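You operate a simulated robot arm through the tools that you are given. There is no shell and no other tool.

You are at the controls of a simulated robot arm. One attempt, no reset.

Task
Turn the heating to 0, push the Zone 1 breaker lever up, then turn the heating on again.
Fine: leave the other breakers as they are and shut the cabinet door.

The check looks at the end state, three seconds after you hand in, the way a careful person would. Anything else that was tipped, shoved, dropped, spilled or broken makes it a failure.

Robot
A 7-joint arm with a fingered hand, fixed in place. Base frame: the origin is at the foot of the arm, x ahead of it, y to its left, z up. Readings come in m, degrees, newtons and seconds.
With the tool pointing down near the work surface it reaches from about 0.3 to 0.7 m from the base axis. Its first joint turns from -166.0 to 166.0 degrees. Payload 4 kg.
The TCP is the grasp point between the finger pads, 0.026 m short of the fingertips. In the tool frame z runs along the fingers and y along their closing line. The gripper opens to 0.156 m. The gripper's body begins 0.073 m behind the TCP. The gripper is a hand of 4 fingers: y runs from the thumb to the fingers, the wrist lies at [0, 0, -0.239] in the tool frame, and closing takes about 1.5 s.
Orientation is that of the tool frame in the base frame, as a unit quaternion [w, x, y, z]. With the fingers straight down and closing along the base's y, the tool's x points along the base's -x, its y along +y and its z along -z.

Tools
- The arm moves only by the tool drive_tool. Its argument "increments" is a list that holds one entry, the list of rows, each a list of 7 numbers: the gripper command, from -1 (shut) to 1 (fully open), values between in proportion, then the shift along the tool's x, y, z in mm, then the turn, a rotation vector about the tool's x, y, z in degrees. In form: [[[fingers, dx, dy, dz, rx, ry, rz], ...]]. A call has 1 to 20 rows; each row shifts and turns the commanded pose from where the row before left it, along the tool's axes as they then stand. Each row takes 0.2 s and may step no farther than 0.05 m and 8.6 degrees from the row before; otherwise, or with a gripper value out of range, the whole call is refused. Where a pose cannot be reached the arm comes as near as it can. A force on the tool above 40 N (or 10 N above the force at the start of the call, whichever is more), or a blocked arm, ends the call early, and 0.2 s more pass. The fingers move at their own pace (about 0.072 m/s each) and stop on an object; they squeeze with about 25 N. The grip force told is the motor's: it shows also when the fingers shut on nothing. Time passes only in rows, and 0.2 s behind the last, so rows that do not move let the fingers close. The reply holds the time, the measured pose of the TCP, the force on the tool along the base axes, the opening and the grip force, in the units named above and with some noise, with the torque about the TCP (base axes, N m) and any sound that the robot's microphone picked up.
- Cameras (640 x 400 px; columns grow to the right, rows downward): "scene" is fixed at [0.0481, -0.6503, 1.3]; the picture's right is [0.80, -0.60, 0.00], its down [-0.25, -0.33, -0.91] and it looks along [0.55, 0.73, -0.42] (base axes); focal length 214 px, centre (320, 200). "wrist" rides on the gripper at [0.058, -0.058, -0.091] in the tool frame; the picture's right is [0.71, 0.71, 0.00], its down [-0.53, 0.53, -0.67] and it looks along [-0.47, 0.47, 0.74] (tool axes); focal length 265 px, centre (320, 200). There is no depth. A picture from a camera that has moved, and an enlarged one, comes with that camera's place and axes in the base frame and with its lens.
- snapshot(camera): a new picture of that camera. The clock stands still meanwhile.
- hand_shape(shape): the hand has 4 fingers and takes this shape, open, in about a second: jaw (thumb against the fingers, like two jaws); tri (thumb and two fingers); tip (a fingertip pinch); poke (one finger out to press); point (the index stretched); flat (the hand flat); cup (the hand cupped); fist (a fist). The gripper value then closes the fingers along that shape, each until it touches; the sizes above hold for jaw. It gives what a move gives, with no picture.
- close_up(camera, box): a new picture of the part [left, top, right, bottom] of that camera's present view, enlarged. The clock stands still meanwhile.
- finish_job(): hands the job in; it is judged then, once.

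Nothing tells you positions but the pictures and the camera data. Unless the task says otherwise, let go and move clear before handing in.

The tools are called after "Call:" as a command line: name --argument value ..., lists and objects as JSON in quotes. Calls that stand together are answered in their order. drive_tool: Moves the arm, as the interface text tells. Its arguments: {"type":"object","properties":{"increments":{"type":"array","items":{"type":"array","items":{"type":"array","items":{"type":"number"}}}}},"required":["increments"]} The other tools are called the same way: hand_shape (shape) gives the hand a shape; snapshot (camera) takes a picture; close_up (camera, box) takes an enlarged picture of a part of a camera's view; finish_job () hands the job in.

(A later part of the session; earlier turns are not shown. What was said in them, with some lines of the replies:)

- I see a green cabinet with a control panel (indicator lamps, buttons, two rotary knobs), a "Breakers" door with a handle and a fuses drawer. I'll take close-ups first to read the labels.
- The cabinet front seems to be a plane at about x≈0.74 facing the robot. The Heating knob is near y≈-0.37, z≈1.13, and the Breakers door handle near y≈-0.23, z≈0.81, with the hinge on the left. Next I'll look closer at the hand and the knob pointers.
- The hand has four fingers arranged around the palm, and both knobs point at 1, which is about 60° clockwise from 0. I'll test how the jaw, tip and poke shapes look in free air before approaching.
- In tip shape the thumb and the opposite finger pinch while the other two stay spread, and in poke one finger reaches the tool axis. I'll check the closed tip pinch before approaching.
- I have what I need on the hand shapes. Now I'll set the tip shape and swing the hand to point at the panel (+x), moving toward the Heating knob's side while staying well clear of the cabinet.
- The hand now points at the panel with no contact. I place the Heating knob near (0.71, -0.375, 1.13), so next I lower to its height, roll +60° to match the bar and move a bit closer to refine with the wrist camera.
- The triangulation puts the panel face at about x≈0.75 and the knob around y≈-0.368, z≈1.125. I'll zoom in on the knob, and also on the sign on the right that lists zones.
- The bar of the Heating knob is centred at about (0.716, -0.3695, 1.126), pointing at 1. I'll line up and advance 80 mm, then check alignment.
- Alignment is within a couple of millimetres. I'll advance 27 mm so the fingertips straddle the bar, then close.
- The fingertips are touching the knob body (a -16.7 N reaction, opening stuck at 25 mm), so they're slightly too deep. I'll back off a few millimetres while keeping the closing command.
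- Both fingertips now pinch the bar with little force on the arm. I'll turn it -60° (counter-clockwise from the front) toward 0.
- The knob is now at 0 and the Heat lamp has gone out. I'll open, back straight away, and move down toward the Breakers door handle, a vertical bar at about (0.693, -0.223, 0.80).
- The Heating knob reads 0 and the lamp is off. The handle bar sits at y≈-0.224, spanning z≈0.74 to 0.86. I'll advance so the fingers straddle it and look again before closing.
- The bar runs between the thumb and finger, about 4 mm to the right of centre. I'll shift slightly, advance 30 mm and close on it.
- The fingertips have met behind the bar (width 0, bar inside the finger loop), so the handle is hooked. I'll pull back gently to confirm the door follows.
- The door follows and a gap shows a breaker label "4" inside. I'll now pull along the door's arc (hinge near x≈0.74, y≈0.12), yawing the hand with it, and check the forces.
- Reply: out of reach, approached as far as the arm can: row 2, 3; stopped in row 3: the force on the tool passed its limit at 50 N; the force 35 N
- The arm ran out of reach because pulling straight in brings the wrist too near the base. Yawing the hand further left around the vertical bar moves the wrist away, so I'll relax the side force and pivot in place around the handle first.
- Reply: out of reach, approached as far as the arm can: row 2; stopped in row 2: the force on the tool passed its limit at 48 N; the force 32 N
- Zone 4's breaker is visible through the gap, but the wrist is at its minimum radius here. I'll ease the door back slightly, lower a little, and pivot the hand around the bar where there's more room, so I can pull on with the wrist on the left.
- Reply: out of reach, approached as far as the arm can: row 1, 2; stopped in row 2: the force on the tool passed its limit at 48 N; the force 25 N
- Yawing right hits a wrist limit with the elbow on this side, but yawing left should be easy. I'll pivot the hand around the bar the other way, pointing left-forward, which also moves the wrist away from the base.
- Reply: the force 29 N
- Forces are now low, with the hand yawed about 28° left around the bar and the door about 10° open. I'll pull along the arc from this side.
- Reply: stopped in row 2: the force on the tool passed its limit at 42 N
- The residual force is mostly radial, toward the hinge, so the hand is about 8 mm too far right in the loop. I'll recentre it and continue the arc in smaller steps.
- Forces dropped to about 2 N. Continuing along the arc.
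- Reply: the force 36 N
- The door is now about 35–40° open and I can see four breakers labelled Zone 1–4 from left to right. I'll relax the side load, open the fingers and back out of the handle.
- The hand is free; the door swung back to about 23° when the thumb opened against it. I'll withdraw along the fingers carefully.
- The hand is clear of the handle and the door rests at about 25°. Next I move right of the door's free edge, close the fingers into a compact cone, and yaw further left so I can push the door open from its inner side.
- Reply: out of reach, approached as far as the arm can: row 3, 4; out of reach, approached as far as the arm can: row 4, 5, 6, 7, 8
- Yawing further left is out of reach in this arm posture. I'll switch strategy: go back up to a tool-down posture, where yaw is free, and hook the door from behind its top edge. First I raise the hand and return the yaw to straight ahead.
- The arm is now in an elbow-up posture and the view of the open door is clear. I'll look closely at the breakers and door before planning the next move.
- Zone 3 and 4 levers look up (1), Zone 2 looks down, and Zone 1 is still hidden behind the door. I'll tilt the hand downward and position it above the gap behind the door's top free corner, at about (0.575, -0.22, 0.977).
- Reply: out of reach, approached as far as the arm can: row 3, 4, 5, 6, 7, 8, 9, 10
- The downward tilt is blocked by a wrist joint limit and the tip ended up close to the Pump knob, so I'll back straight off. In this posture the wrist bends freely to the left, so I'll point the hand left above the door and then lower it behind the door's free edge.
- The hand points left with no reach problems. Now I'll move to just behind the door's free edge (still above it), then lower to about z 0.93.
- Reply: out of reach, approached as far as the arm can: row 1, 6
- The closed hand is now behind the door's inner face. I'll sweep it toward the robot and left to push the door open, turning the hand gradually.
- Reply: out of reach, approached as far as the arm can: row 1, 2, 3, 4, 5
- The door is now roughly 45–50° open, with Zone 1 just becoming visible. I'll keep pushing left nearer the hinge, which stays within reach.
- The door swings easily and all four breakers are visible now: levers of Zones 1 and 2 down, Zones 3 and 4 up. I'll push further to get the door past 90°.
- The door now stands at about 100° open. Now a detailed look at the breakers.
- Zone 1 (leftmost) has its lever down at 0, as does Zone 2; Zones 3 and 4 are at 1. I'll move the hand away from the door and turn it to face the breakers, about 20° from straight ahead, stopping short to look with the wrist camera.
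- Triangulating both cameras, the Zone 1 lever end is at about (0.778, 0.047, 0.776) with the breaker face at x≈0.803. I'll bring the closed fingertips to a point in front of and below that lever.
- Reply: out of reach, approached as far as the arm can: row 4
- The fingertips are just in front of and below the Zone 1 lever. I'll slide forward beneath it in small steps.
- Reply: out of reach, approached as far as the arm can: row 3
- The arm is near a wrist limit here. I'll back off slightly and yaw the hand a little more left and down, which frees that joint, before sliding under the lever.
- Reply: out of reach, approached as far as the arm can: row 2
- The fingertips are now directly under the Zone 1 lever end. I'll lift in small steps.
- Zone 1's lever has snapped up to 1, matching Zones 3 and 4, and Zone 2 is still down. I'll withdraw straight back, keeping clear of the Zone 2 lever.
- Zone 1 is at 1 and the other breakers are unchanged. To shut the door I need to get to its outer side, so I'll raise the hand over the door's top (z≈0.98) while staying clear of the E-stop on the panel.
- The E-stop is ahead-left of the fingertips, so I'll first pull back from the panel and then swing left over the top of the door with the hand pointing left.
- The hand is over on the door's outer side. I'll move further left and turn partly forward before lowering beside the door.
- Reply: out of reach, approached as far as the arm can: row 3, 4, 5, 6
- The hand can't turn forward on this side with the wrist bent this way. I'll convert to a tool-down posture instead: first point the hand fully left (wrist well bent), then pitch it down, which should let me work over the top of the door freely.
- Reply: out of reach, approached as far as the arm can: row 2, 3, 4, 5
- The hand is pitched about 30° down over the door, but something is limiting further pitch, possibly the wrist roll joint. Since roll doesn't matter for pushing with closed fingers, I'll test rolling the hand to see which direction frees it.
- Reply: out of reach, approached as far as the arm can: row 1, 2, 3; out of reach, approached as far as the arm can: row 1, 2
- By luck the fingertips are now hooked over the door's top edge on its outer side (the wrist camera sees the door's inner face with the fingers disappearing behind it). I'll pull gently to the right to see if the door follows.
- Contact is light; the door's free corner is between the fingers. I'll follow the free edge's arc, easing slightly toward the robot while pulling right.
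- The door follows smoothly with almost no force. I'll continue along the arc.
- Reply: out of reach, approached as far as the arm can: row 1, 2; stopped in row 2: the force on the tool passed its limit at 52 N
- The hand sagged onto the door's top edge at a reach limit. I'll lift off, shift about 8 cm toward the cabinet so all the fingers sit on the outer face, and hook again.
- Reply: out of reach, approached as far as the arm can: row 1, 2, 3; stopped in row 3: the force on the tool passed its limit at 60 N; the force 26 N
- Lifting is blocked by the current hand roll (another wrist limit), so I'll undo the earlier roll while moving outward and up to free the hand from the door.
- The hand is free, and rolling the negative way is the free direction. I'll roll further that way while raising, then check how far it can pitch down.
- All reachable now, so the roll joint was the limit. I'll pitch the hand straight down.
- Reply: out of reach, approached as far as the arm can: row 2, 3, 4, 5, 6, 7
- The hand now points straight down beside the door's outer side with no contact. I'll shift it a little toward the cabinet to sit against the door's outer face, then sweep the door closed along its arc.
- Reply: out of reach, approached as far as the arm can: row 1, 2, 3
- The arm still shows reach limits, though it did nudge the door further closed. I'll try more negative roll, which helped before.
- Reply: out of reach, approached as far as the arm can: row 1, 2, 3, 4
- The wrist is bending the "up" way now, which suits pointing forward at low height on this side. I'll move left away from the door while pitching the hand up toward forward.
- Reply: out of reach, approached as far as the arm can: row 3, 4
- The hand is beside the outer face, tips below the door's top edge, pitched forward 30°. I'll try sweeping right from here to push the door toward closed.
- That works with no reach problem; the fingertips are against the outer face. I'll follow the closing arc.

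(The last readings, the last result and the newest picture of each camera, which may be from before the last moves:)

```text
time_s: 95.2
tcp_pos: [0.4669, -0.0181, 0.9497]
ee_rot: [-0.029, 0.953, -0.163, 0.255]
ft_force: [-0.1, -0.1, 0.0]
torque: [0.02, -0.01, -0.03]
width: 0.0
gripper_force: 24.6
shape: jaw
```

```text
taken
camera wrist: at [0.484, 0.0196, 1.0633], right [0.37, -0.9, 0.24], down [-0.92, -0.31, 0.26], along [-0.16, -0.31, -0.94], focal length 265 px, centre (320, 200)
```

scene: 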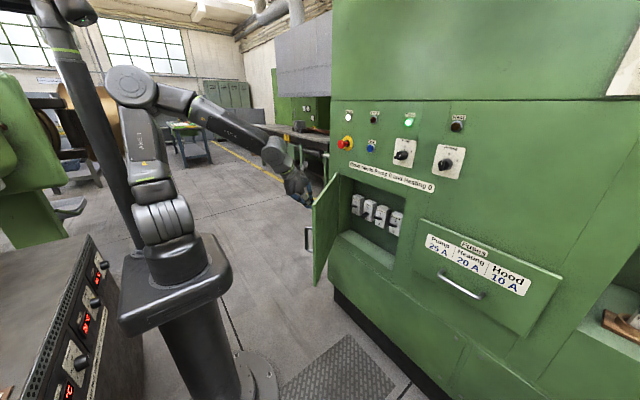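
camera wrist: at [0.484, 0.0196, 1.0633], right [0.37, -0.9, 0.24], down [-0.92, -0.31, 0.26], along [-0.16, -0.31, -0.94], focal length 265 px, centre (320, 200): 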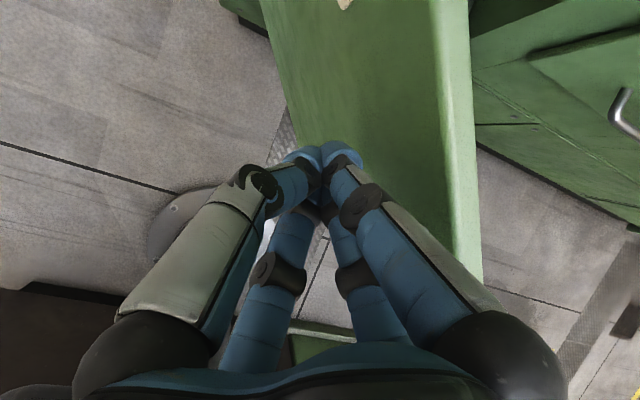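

Call:
drive_tool --increments '[[[-1, 23.7, 15.5, 10.3, 0, 0, 0], [-1, 23.7, 15.5, 10.3, 0, 0, 0], [-1, 20.7, 12.3, 9.3, 0, 0, 0], [-1, 20.7, 12.3, 9.3, 0, 0, 0], [-1, 22.6, 8.4, 10.9, 0, 0, 0], [-1, 22.6, 8.4, 10.9, 0, 0, 0], [-1, 0, 0, 0, 0, 0, 0]]]'

Call:
snapshot --camera "scene"

Call:
snapshot --camera "wrist"

```text
time_s: 96.8
tcp_pos: [0.585, -0.133, 0.9509]
ee_rot: [-0.029, 0.952, -0.164, 0.255]
ft_force: [-0.8, -0.1, 0.3]
torque: [0.0, 0.01, 0.01]
width: 0.0002
gripper_force: 25.7
shape: jaw
```

```text
taken
```

scene: 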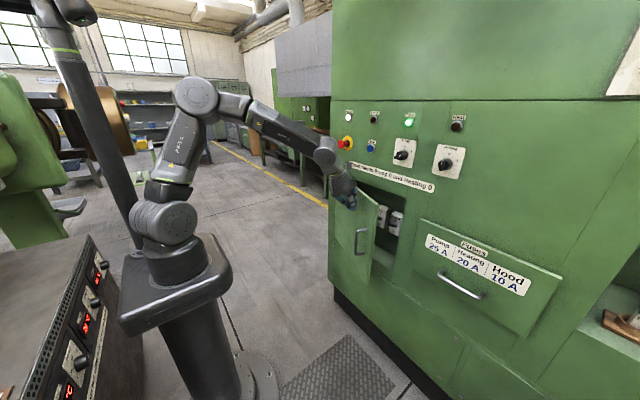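

```text
taken
camera wrist: at [0.6029, -0.0951, 1.0649], right [0.37, -0.9, 0.24], down [-0.92, -0.31, 0.26], along [-0.16, -0.31, -0.94], focal length 265 px, centre (320, 200)
```

wrist: 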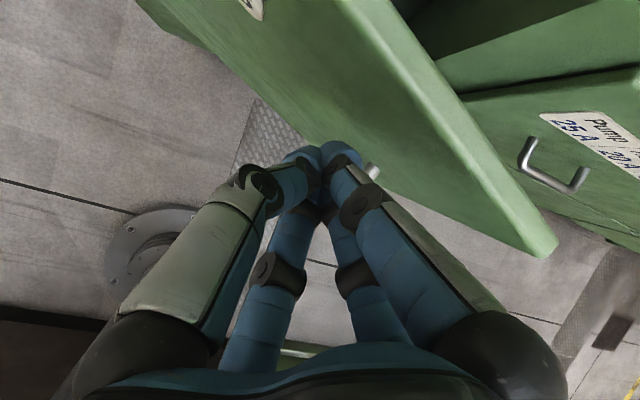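

The door is down to about 22°, and this arm posture is comfortable. I'll pitch the hand further forward so the final push keeps the hand body away from the panel controls.

Call:
drive_tool --increments '[[[-1, 0, 0, 0, 2.6, 7.6, 0.2], [-1, 0, 0, 0, 2.6, 7.6, 0.2], [-1, 0, 0, 0, 2.6, 7.6, 0.2], [-1, 0, 0, 0, 2.6, 7.6, 0.2], [-1, 0, 0, 0, 2.6, 7.6, 0.2], [-1, 0, 0, 0, 0, 0, 0]]]'

Call:
snapshot --camera "scene"

```text
time_s: 98.2
tcp_pos: [0.584, -0.1328, 0.9511]
ee_rot: [-0.083, 0.807, -0.143, 0.567]
ft_force: [0.6, 0.6, -0.1]
torque: [0.0, -0.02, 0.01]
width: 0.0
gripper_force: 24.8
shape: jaw
```

```text
taken
```

scene: 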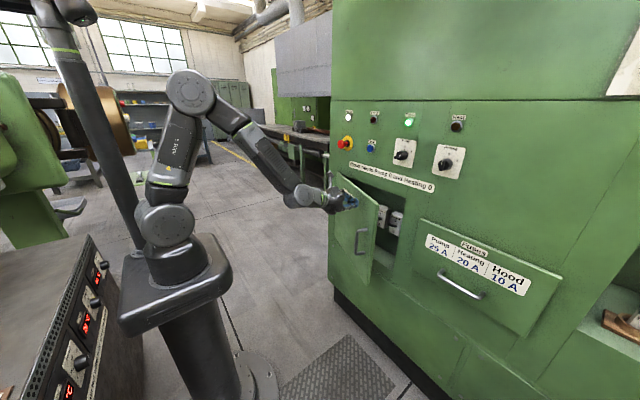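

Now a clean forward push to close the door, in small steps.

Call:
drive_tool --increments '[[[-1, 8.3, 3, 19, 0, 0, 0], [-1, 8.3, 3, 19, 0, 0, 0], [-1, 8.3, 3, 19, 0, 0, 0], [-1, 8.3, 3, 19, 0, 0, 0], [-1, 0, 0, 0, 0, 0, 0]]]'

Call:
close_up --camera "scene" --box '[320, 150, 430, 290]'

```text
time_s: 99.4
tcp_pos: [0.6666, -0.1574, 0.9504]
ee_rot: [-0.082, 0.807, -0.142, 0.567]
ft_force: [-0.2, 0.7, 0.2]
torque: [-0.01, -0.01, 0.03]
width: 0.0002
gripper_force: 25.0
shape: jaw
```

```text
2.86 times, centred on (375, 220) of scene
camera zoom: at [0.0481, -0.6503, 1.3], right [0.8, -0.6, 0.0], down [-0.25, -0.33, -0.91], along [0.55, 0.73, -0.42], focal length 613 px, centre (163, 143)
```

zoom: 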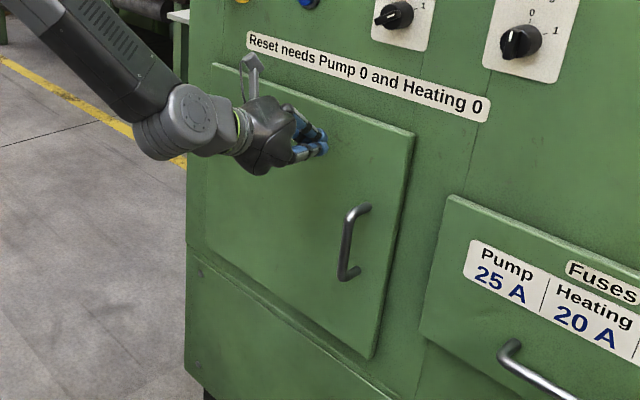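

Nearly shut. Continuing with smaller steps and watching the force.

Call:
drive_tool --increments '[[[-1, 3.2, 0, 9.4, 0, 0, 0], [-1, 3.2, 0, 9.4, 0, 0, 0], [-1, 1.6, 0, 4.7, 0, 0, 0], [-1, 0, 0, 0, 0, 0, 0]]]'

Call:
close_up --camera "scene" --box '[320, 150, 430, 290]'

```text
time_s: 100.4
tcp_pos: [0.6892, -0.1609, 0.9493]
ee_rot: [-0.082, 0.807, -0.142, 0.567]
ft_force: [0.6, -0.7, -0.6]
torque: [-0.04, 0.0, -0.04]
width: 0.0001
gripper_force: 24.8
shape: jaw
```

```text
2.86 times, centred on (375, 220) of scene
camera zoom: at [0.0481, -0.6503, 1.3], right [0.8, -0.6, 0.0], down [-0.25, -0.33, -0.91], along [0.55, 0.73, -0.42], focal length 613 px, centre (163, 143)
```

zoom: 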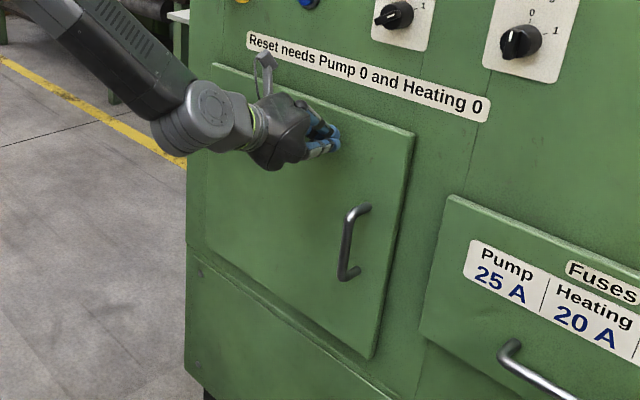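

The door's corner now matches its original closed position. I'll press gently until I feel it seated to be sure.

Call:
drive_tool --increments '[[[-1, 1.6, 0, 4.7, 0, 0, 0], [-1, 1.6, 0, 4.7, 0, 0, 0], [-1, 1.6, 0, 4.7, 0, 0, 0], [-1, 0, 0, 0, 0, 0, 0]]]'

```text
time_s: 101.3
tcp_pos: [0.7009, -0.1631, 0.9483]
ee_rot: [-0.083, 0.808, -0.142, 0.567]
ft_force: [-26.1, 5.9, 6.7]
torque: [0.02, -0.27, 0.2]
width: 0.0
gripper_force: 24.9
shape: jaw
stopped in row 4: the force on the tool passed its limit at 44 N (the readings are from after the stop); the commanded pose is now the measured one
```

The door is firmly seated (it stopped at 44 N against the frame). Now I back off, level the hand, and move up to the Heating knob.

Call:
drive_tool --increments '[[[-1, 0, 0, -15, 0, 0, 0], [-1, 0, 0, -35, 0, 0, 0], [-1, 0, 0, -40, 0, 0, 0], [-1, 0, 0, 0, 2.2, 6.3, 0.2], [-1, 0, 0, 0, 2.2, 6.3, 0.2], [-1, 0, 0, 0, 2.2, 6.3, 0.2], [-1, 0, 0, 0, 0, 0, -6.5], [-1, 0, 0, 0, 0, 0, -6.5], [-1, 0, 0, 0, 0, 0, -6], [-1, 0, 0, 0, 0, 0, 0]]]'

Call:
snapshot --camera "scene"

```text
time_s: 103.5
tcp_pos: [0.6176, -0.1603, 0.979]
ee_rot: [0.011, 0.748, -0.008, 0.664]
ft_force: [0.3, 0.2, 1.1]
torque: [0.01, -0.01, 0.04]
width: 0.0001
gripper_force: 24.2
shape: jaw
out of reach, approached as far as the arm can: row 6
```

```text
taken
```

scene: 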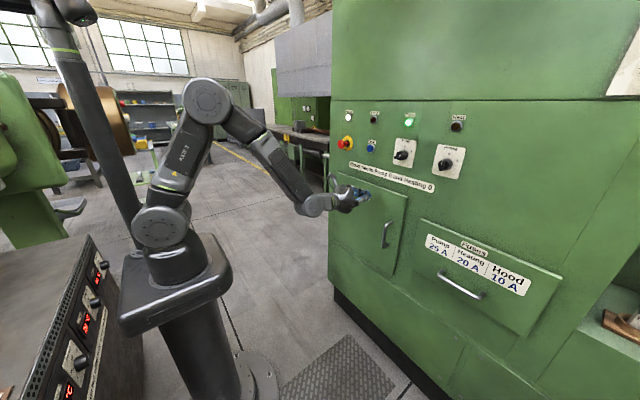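

Call:
drive_tool --increments '[[[-1, 20.4, 30, -4.5, 0, 0, 0], [-1, 20.4, 30, -4.5, 0, 0, 0], [-1, 20.4, 30, -4.5, 0, 0, 0], [-1, 20.4, 30, -4.5, 0, 0, 0], [-1, 20.4, 30, -4.5, 0, 0, 0], [-1, 20.4, 30, -4.5, 0, 0, 0], [-1, 20.4, 30, -4.5, 0, 0, 0], [-1, 0, 0, 0, 0, 3.4, 0], [-1, 0, 0, 0, 0, 3.4, 0], [-1, 0, 0, 0, 0, 0, 0]]]'

Call:
hand_shape --shape "tip"

Call:
snapshot --camera "scene"

Call:
snapshot --camera "wrist"

```text
time_s: 105.7
tcp_pos: [0.5978, -0.369, 1.1265]
ee_rot: [0.012, 0.707, -0.008, 0.707]
ft_force: [-0.1, 0.6, 0.2]
torque: [0.01, -0.02, 0.0]
width: 0.0
gripper_force: 25.2
shape: jaw
```

```text
time_s: 106.6
tcp_pos: [0.5975, -0.3683, 1.126]
ee_rot: [0.011, 0.707, -0.007, 0.707]
ft_force: [0.4, -0.1, -0.6]
torque: [-0.01, 0.02, 0.04]
width: 0.156
gripper_force: 0.1
shape: tip
```

```text
taken
```

scene: 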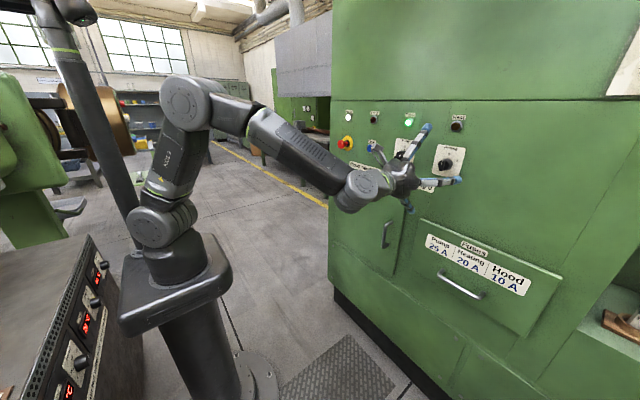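

```text
taken
camera wrist: at [0.5058, -0.308, 1.1831], right [-0.02, -0.7, 0.71], down [-0.68, -0.51, -0.52], along [0.73, -0.49, -0.47], focal length 265 px, centre (320, 200)
```

wrist: 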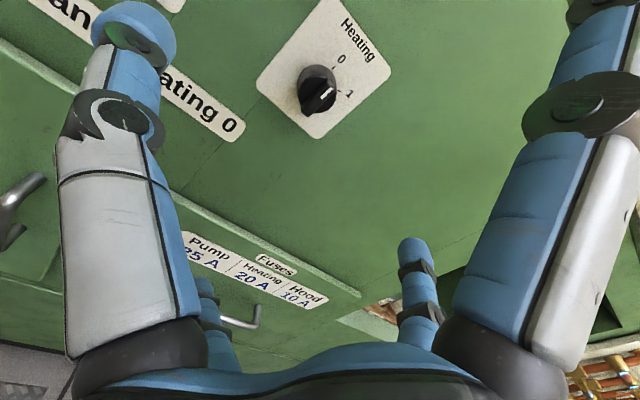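

The hand is level in front of the Heating knob, which still points at 0. I'll zoom in to align with the vertical bar.

Call:
close_up --camera "wrist" --box '[250, 20, 400, 150]'

Call:
close_up --camera "scene" --box '[400, 100, 480, 190]'

```text
3.08 times, centred on (325, 85) of wrist
camera zoom: at [0.5058, -0.308, 1.1831], right [-0.02, -0.7, 0.71], down [-0.68, -0.51, -0.52], along [0.73, -0.49, -0.47], focal length 817 px, centre (305, 554)
```

zoom: 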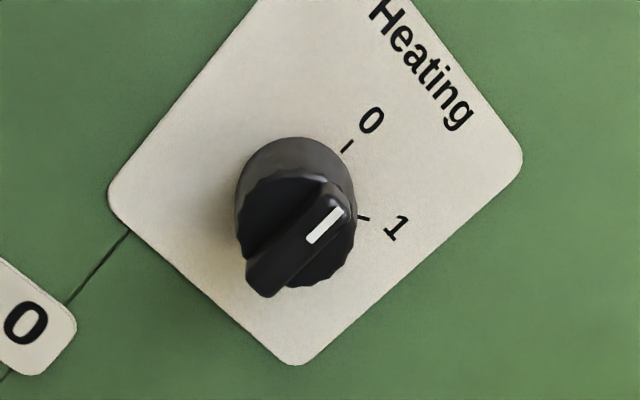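

```text
4.44 times, centred on (440, 145) of scene
camera zoom: at [0.0481, -0.6503, 1.3], right [0.8, -0.6, 0.0], down [-0.25, -0.33, -0.91], along [0.55, 0.73, -0.42], focal length 953 px, centre (-213, 444)
```

zoom: 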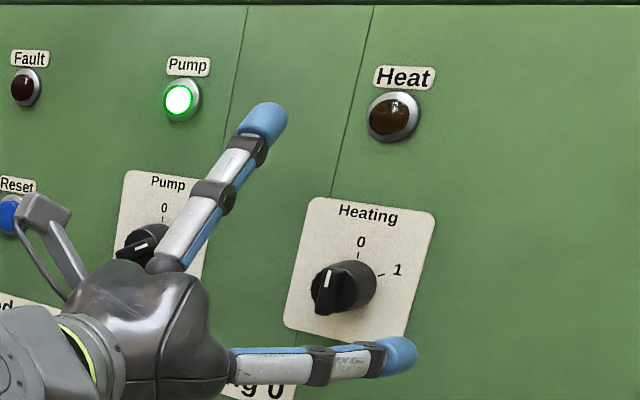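

Alignment is good: bar centre at about (0.716, -0.370, 1.124). I'll advance to the same depth as the earlier successful grasp and close.

Call:
drive_tool --increments '[[[-0.3, -1, 1.5, 0, 0, 0, 0], [-0.3, 0, 0, 0, 0, 0, 0], [-0.3, 0, 0, 30, 0, 0, 0], [-0.3, 0, 0, 30, 0, 0, 0], [-0.3, 0, 0, 20, 0, 0, 0], [-0.3, 0, 0, 12, 0, 0, 0], [-0.3, 0, 0, 8, 0, 0, 0], [-0.3, 0, 0, 0, 0, 0, 0]]]'

Call:
close_up --camera "wrist" --box '[220, 60, 420, 240]'

Call:
close_up --camera "scene" --box '[400, 100, 480, 190]'

```text
time_s: 108.4
tcp_pos: [0.6963, -0.3725, 1.1239]
ee_rot: [0.011, 0.707, -0.007, 0.707]
ft_force: [-0.1, 1.3, 0.3]
torque: [0.04, -0.01, 0.02]
width: 0.0549
gripper_force: 0.1
shape: tip
```

```text
2.22 times, centred on (320, 150) of wrist
camera zoom: at [0.6068, -0.3122, 1.1817], right [-0.02, -0.7, 0.71], down [-0.68, -0.51, -0.52], along [0.73, -0.49, -0.47], focal length 590 px, centre (320, 311)
```

zoom: 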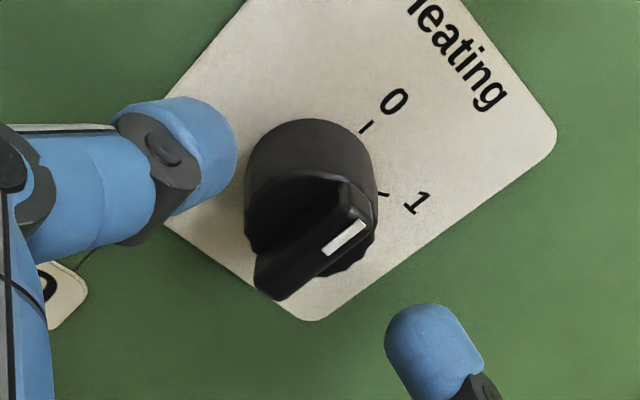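

```text
4.44 times, centred on (440, 145) of scene
camera zoom: at [0.0481, -0.6503, 1.3], right [0.8, -0.6, 0.0], down [-0.25, -0.33, -0.91], along [0.55, 0.73, -0.42], focal length 953 px, centre (-213, 444)
```

zoom: 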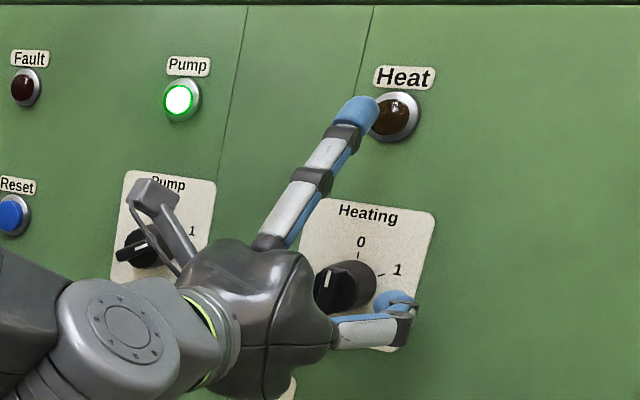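

Slightly off by about 3 mm, so I'll shift and then close on the bar.

Call:
drive_tool --increments '[[[-0.3, 0, -3, 1, 0, 0, 0], [-0.6, 0, 0, 0, 0, 0, 0], [-0.8, 0, 0, 0, 0, 0, 0], [-1, 0, 0, 0, 0, 0, 0], [-1, 0, 0, 0, 0, 0, 0], [-1, 0, 0, 0, 0, 0, 0]]]'

Call:
close_up --camera "wrist" --box '[220, 60, 420, 240]'

```text
time_s: 109.8
tcp_pos: [0.6982, -0.3698, 1.1246]
ee_rot: [0.011, 0.707, -0.007, 0.707]
ft_force: [-1.2, -1.0, 0.2]
torque: [0.0, -0.04, 0.03]
width: 0.0177
gripper_force: 24.8
shape: tip
```

```text
2.22 times, centred on (320, 150) of wrist
camera zoom: at [0.6076, -0.3094, 1.1819], right [-0.02, -0.7, 0.71], down [-0.68, -0.51, -0.52], along [0.73, -0.49, -0.47], focal length 590 px, centre (320, 311)
```

zoom: 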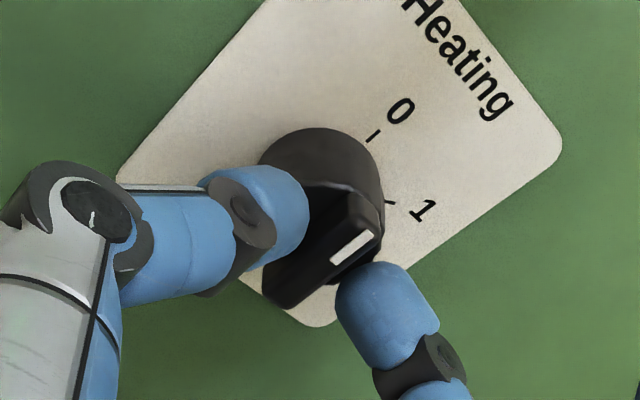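

The bar is pinched with little side force. Now I turn +60° clockwise to position 1.

Call:
drive_tool --increments '[[[-1, 0, 0, 0, 0, 0, 7.5], [-1, 0, 0, 0, 0, 0, 7.5], [-1, 0, 0, 0, 0, 0, 7.5], [-1, 0, 0, 0, 0, 0, 7.5], [-1, 0, 0, 0, 0, 0, 7.5], [-1, 0, 0, 0, 0, 0, 7.5], [-1, 0, 0, 0, 0, 0, 7.5], [-1, 0, 0, 0, 0, 0, 7.5], [-1, 0, 0, 0, 0, 0, 0]]]'

Call:
close_up --camera "scene" --box '[390, 100, 480, 190]'

Call:
snapshot --camera "wrist"

```text
time_s: 111.8
tcp_pos: [0.6996, -0.3696, 1.1245]
ee_rot: [-0.343, 0.608, -0.362, 0.618]
ft_force: [-10.4, 3.8, -4.5]
torque: [-0.08, 0.2, 0.06]
width: 0.0174
gripper_force: 25.5
shape: tip
```

```text
4.44 times, centred on (435, 145) of scene
camera zoom: at [0.0481, -0.6503, 1.3], right [0.8, -0.6, 0.0], down [-0.25, -0.33, -0.91], along [0.55, 0.73, -0.42], focal length 953 px, centre (-191, 444)
```

zoom: 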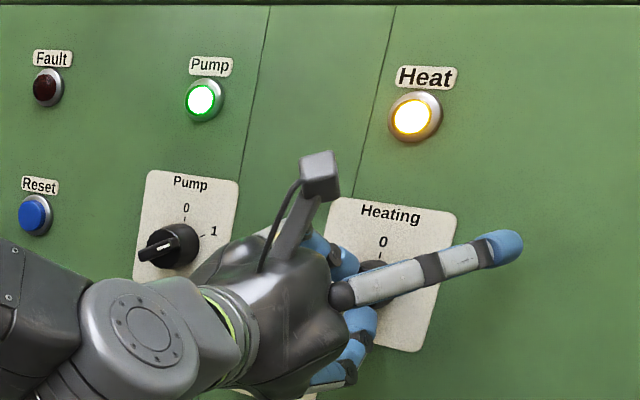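

```text
taken
camera wrist: at [0.6056, -0.3889, 1.2028], right [-0.03, -0.97, -0.26], down [-0.66, 0.21, -0.72], along [0.75, 0.15, -0.65], focal length 265 px, centre (320, 200)
```

wrist: 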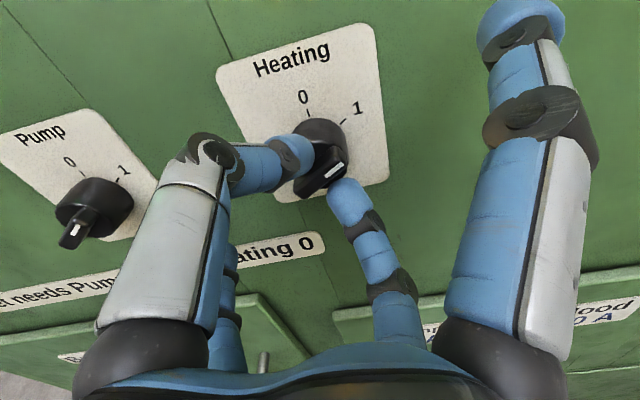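

The Heat lamp is on again. I'll open the fingers and back straight off.

Call:
drive_tool --increments '[[[-0.6, 0, 0, 0, 0, 0, 0], [-0.4, 0, 0, 0, 0, 0, 0], [-0.3, 0, 0, 0, 0, 0, 0], [-0.3, 0, 0, -12, 0, 0, 0], [-0.3, 0, 0, -30, 0, 0, 0], [-0.3, 0, 0, -40, 0, 0, 0], [-0.3, 0, 0, -40, 0, 0, 0], [-0.3, 0, 0, 0, 0, 0, 0]]]'

Call:
close_up --camera "scene" --box '[325, 95, 485, 195]'

Call:
snapshot --camera "wrist"

Call:
snapshot --camera "scene"

```text
time_s: 113.6
tcp_pos: [0.5754, -0.3671, 1.1288]
ee_rot: [-0.343, 0.608, -0.361, 0.618]
ft_force: [-0.6, 0.1, -1.3]
torque: [-0.01, -0.01, 0.0]
width: 0.0538
gripper_force: 0.1
shape: tip
```

```text
4.00 times, centred on (405, 145) of scene
camera zoom: at [0.0481, -0.6503, 1.3], right [0.8, -0.6, 0.0], down [-0.25, -0.33, -0.91], along [0.55, 0.73, -0.42], focal length 858 px, centre (-20, 420)
```

zoom: 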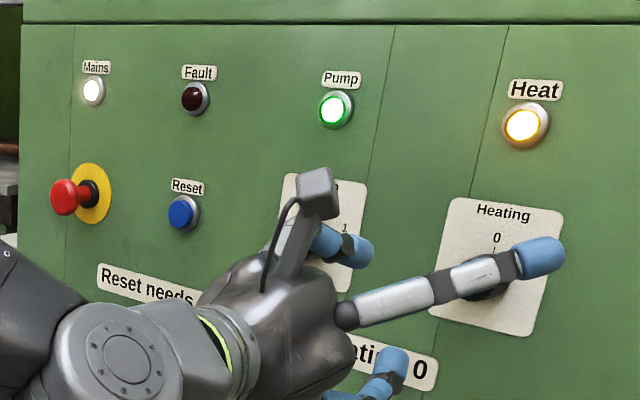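

```text
taken
camera wrist: at [0.4822, -0.3859, 1.2064], right [-0.03, -0.97, -0.25], down [-0.66, 0.21, -0.72], along [0.75, 0.15, -0.65], focal length 265 px, centre (320, 200)
```

wrist: 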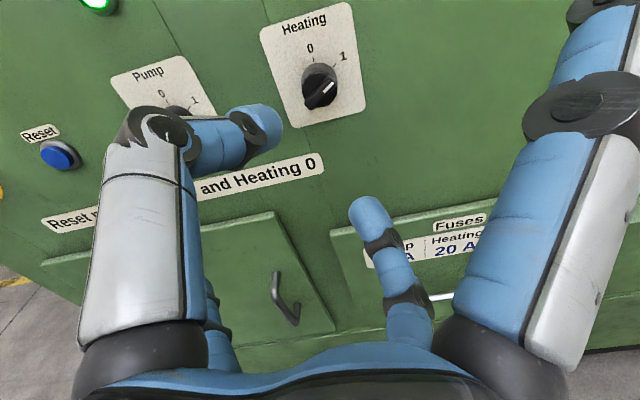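

```text
taken
```

scene: 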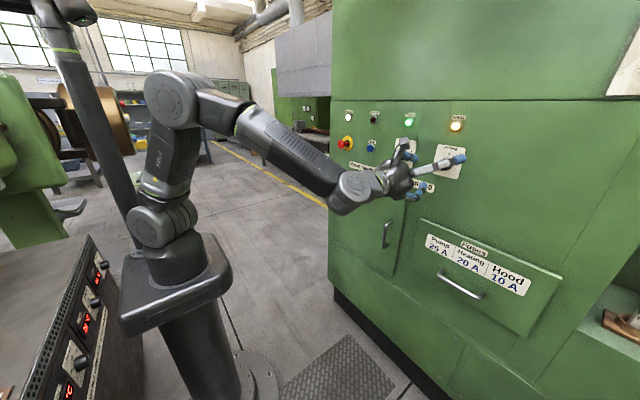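

Heating points at 1 with its lamp lit. I'll move the hand up and away so I can check the door and the knobs unobstructed.

Call:
drive_tool --increments '[[[-0.3, 0, 0, -30, 0, 0, 0], [-0.3, 0, 0, -20, 0, 0, 0], [-0.3, 15, -26, 0, 0, 0, 0], [-0.3, 15, -26, 0, 0, 0, 0], [-0.3, 15, -26, 0, 0, 0, 0], [-0.3, 15, -26, 0, 0, 0, 0], [-0.3, 15, -26, 0, 0, 0, 0], [-0.3, 15, -26, 0, 0, 0, 0], [-0.3, 0, 0, 0, 0, 0, 0]]]'

Call:
close_up --camera "scene" --box '[325, 95, 485, 195]'

Call:
close_up --camera "scene" --box '[325, 160, 565, 310]'

Call:
snapshot --camera "scene"

```text
time_s: 115.6
tcp_pos: [0.5282, -0.3671, 1.3071]
ee_rot: [-0.344, 0.608, -0.36, 0.618]
ft_force: [-0.2, -1.0, -0.6]
torque: [0.01, -0.03, 0.02]
width: 0.0543
gripper_force: 0.2
shape: tip
```

```text
4.00 times, centred on (405, 145) of scene
camera zoom: at [0.0481, -0.6503, 1.3], right [0.8, -0.6, 0.0], down [-0.25, -0.33, -0.91], along [0.55, 0.73, -0.42], focal length 858 px, centre (-20, 420)
```

zoom: 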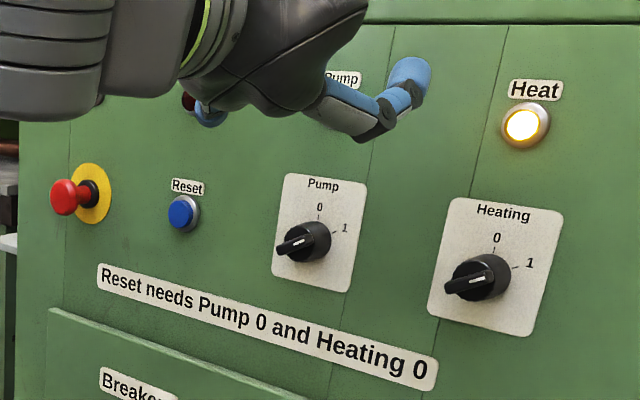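

```text
2.67 times, centred on (445, 235) of scene
camera zoom: at [0.0481, -0.6503, 1.3], right [0.8, -0.6, 0.0], down [-0.25, -0.33, -0.91], along [0.55, 0.73, -0.42], focal length 572 px, centre (-13, 107)
```

zoom: 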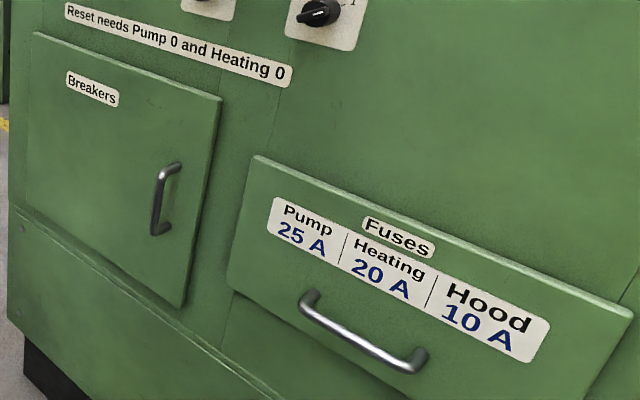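

```text
taken
```

scene: 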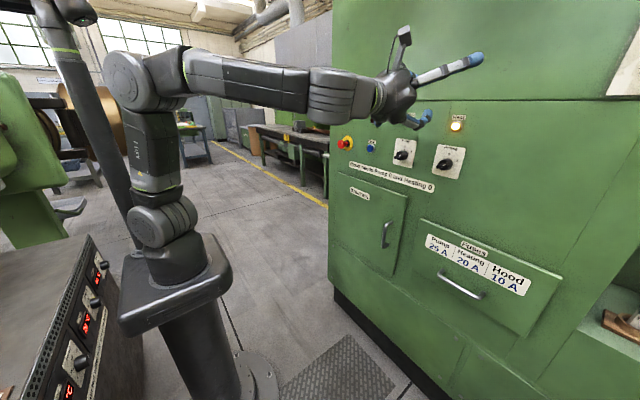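

The door sits exactly as in the first picture, Heating is at 1 with its lamp on, and Pump is untouched. One last check that the temperature-controller box beside the arm wasn't disturbed.

Call:
close_up --camera "scene" --box '[0, 230, 240, 400]'

Call:
close_up --camera "scene" --box '[430, 145, 470, 180]'

```text
2.35 times, centred on (120, 315) of scene
camera zoom: at [0.0481, -0.6503, 1.3], right [0.8, -0.6, 0.0], down [-0.25, -0.33, -0.91], along [0.55, 0.73, -0.42], focal length 505 px, centre (791, -71)
```

zoom: 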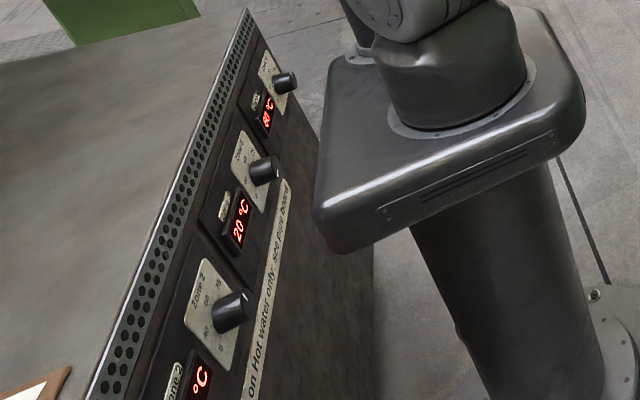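

```text
11.43 times, centred on (450, 162) of scene
camera zoom: at [0.0481, -0.6503, 1.3], right [0.8, -0.6, 0.0], down [-0.25, -0.33, -0.91], along [0.55, 0.73, -0.42], focal length 2451 px, centre (-1166, 629)
```

zoom: 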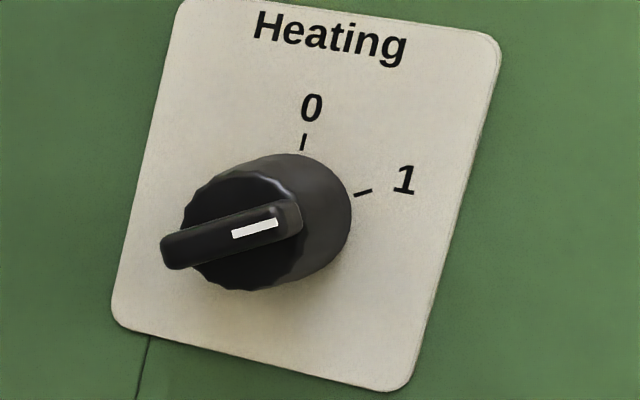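

Everything checks out: Heating is back at 1 with the lamp lit, Zone 1's breaker was seen up at 1 with the others unchanged, and the door is shut. The controller box is undisturbed and the hand is clear, so I'm handing in.

Call:
finish_job

```text
The job is handed in.
```

I finished the job and handed it in. I don't have the check's result.

- **Heating:** I turned it to 0 (the Heat lamp went out) before touching the breaker. It is now back at 1 with the lamp lit.
- **Zone 1 breaker:** I pushed the lever up from 0 to 1, and it stayed there. I last saw it just before shutting the door.
- **Other breakers:** Zone 2 stayed at 0, and Zones 3 and 4 stayed at 1.
- **Cabinet door:** It is shut and sits exactly where it did at the start. Opening it took several tries because the arm kept reaching its limits. The hand pressed against the door with up to 60 N during this, and I saw no damage to the door or handle afterwards.

I did not touch Pump, Reset, the emergency stop or the fuse drawer. The temperature-controller box next to the arm looks the same as before. The hand is open and clear of the panel.
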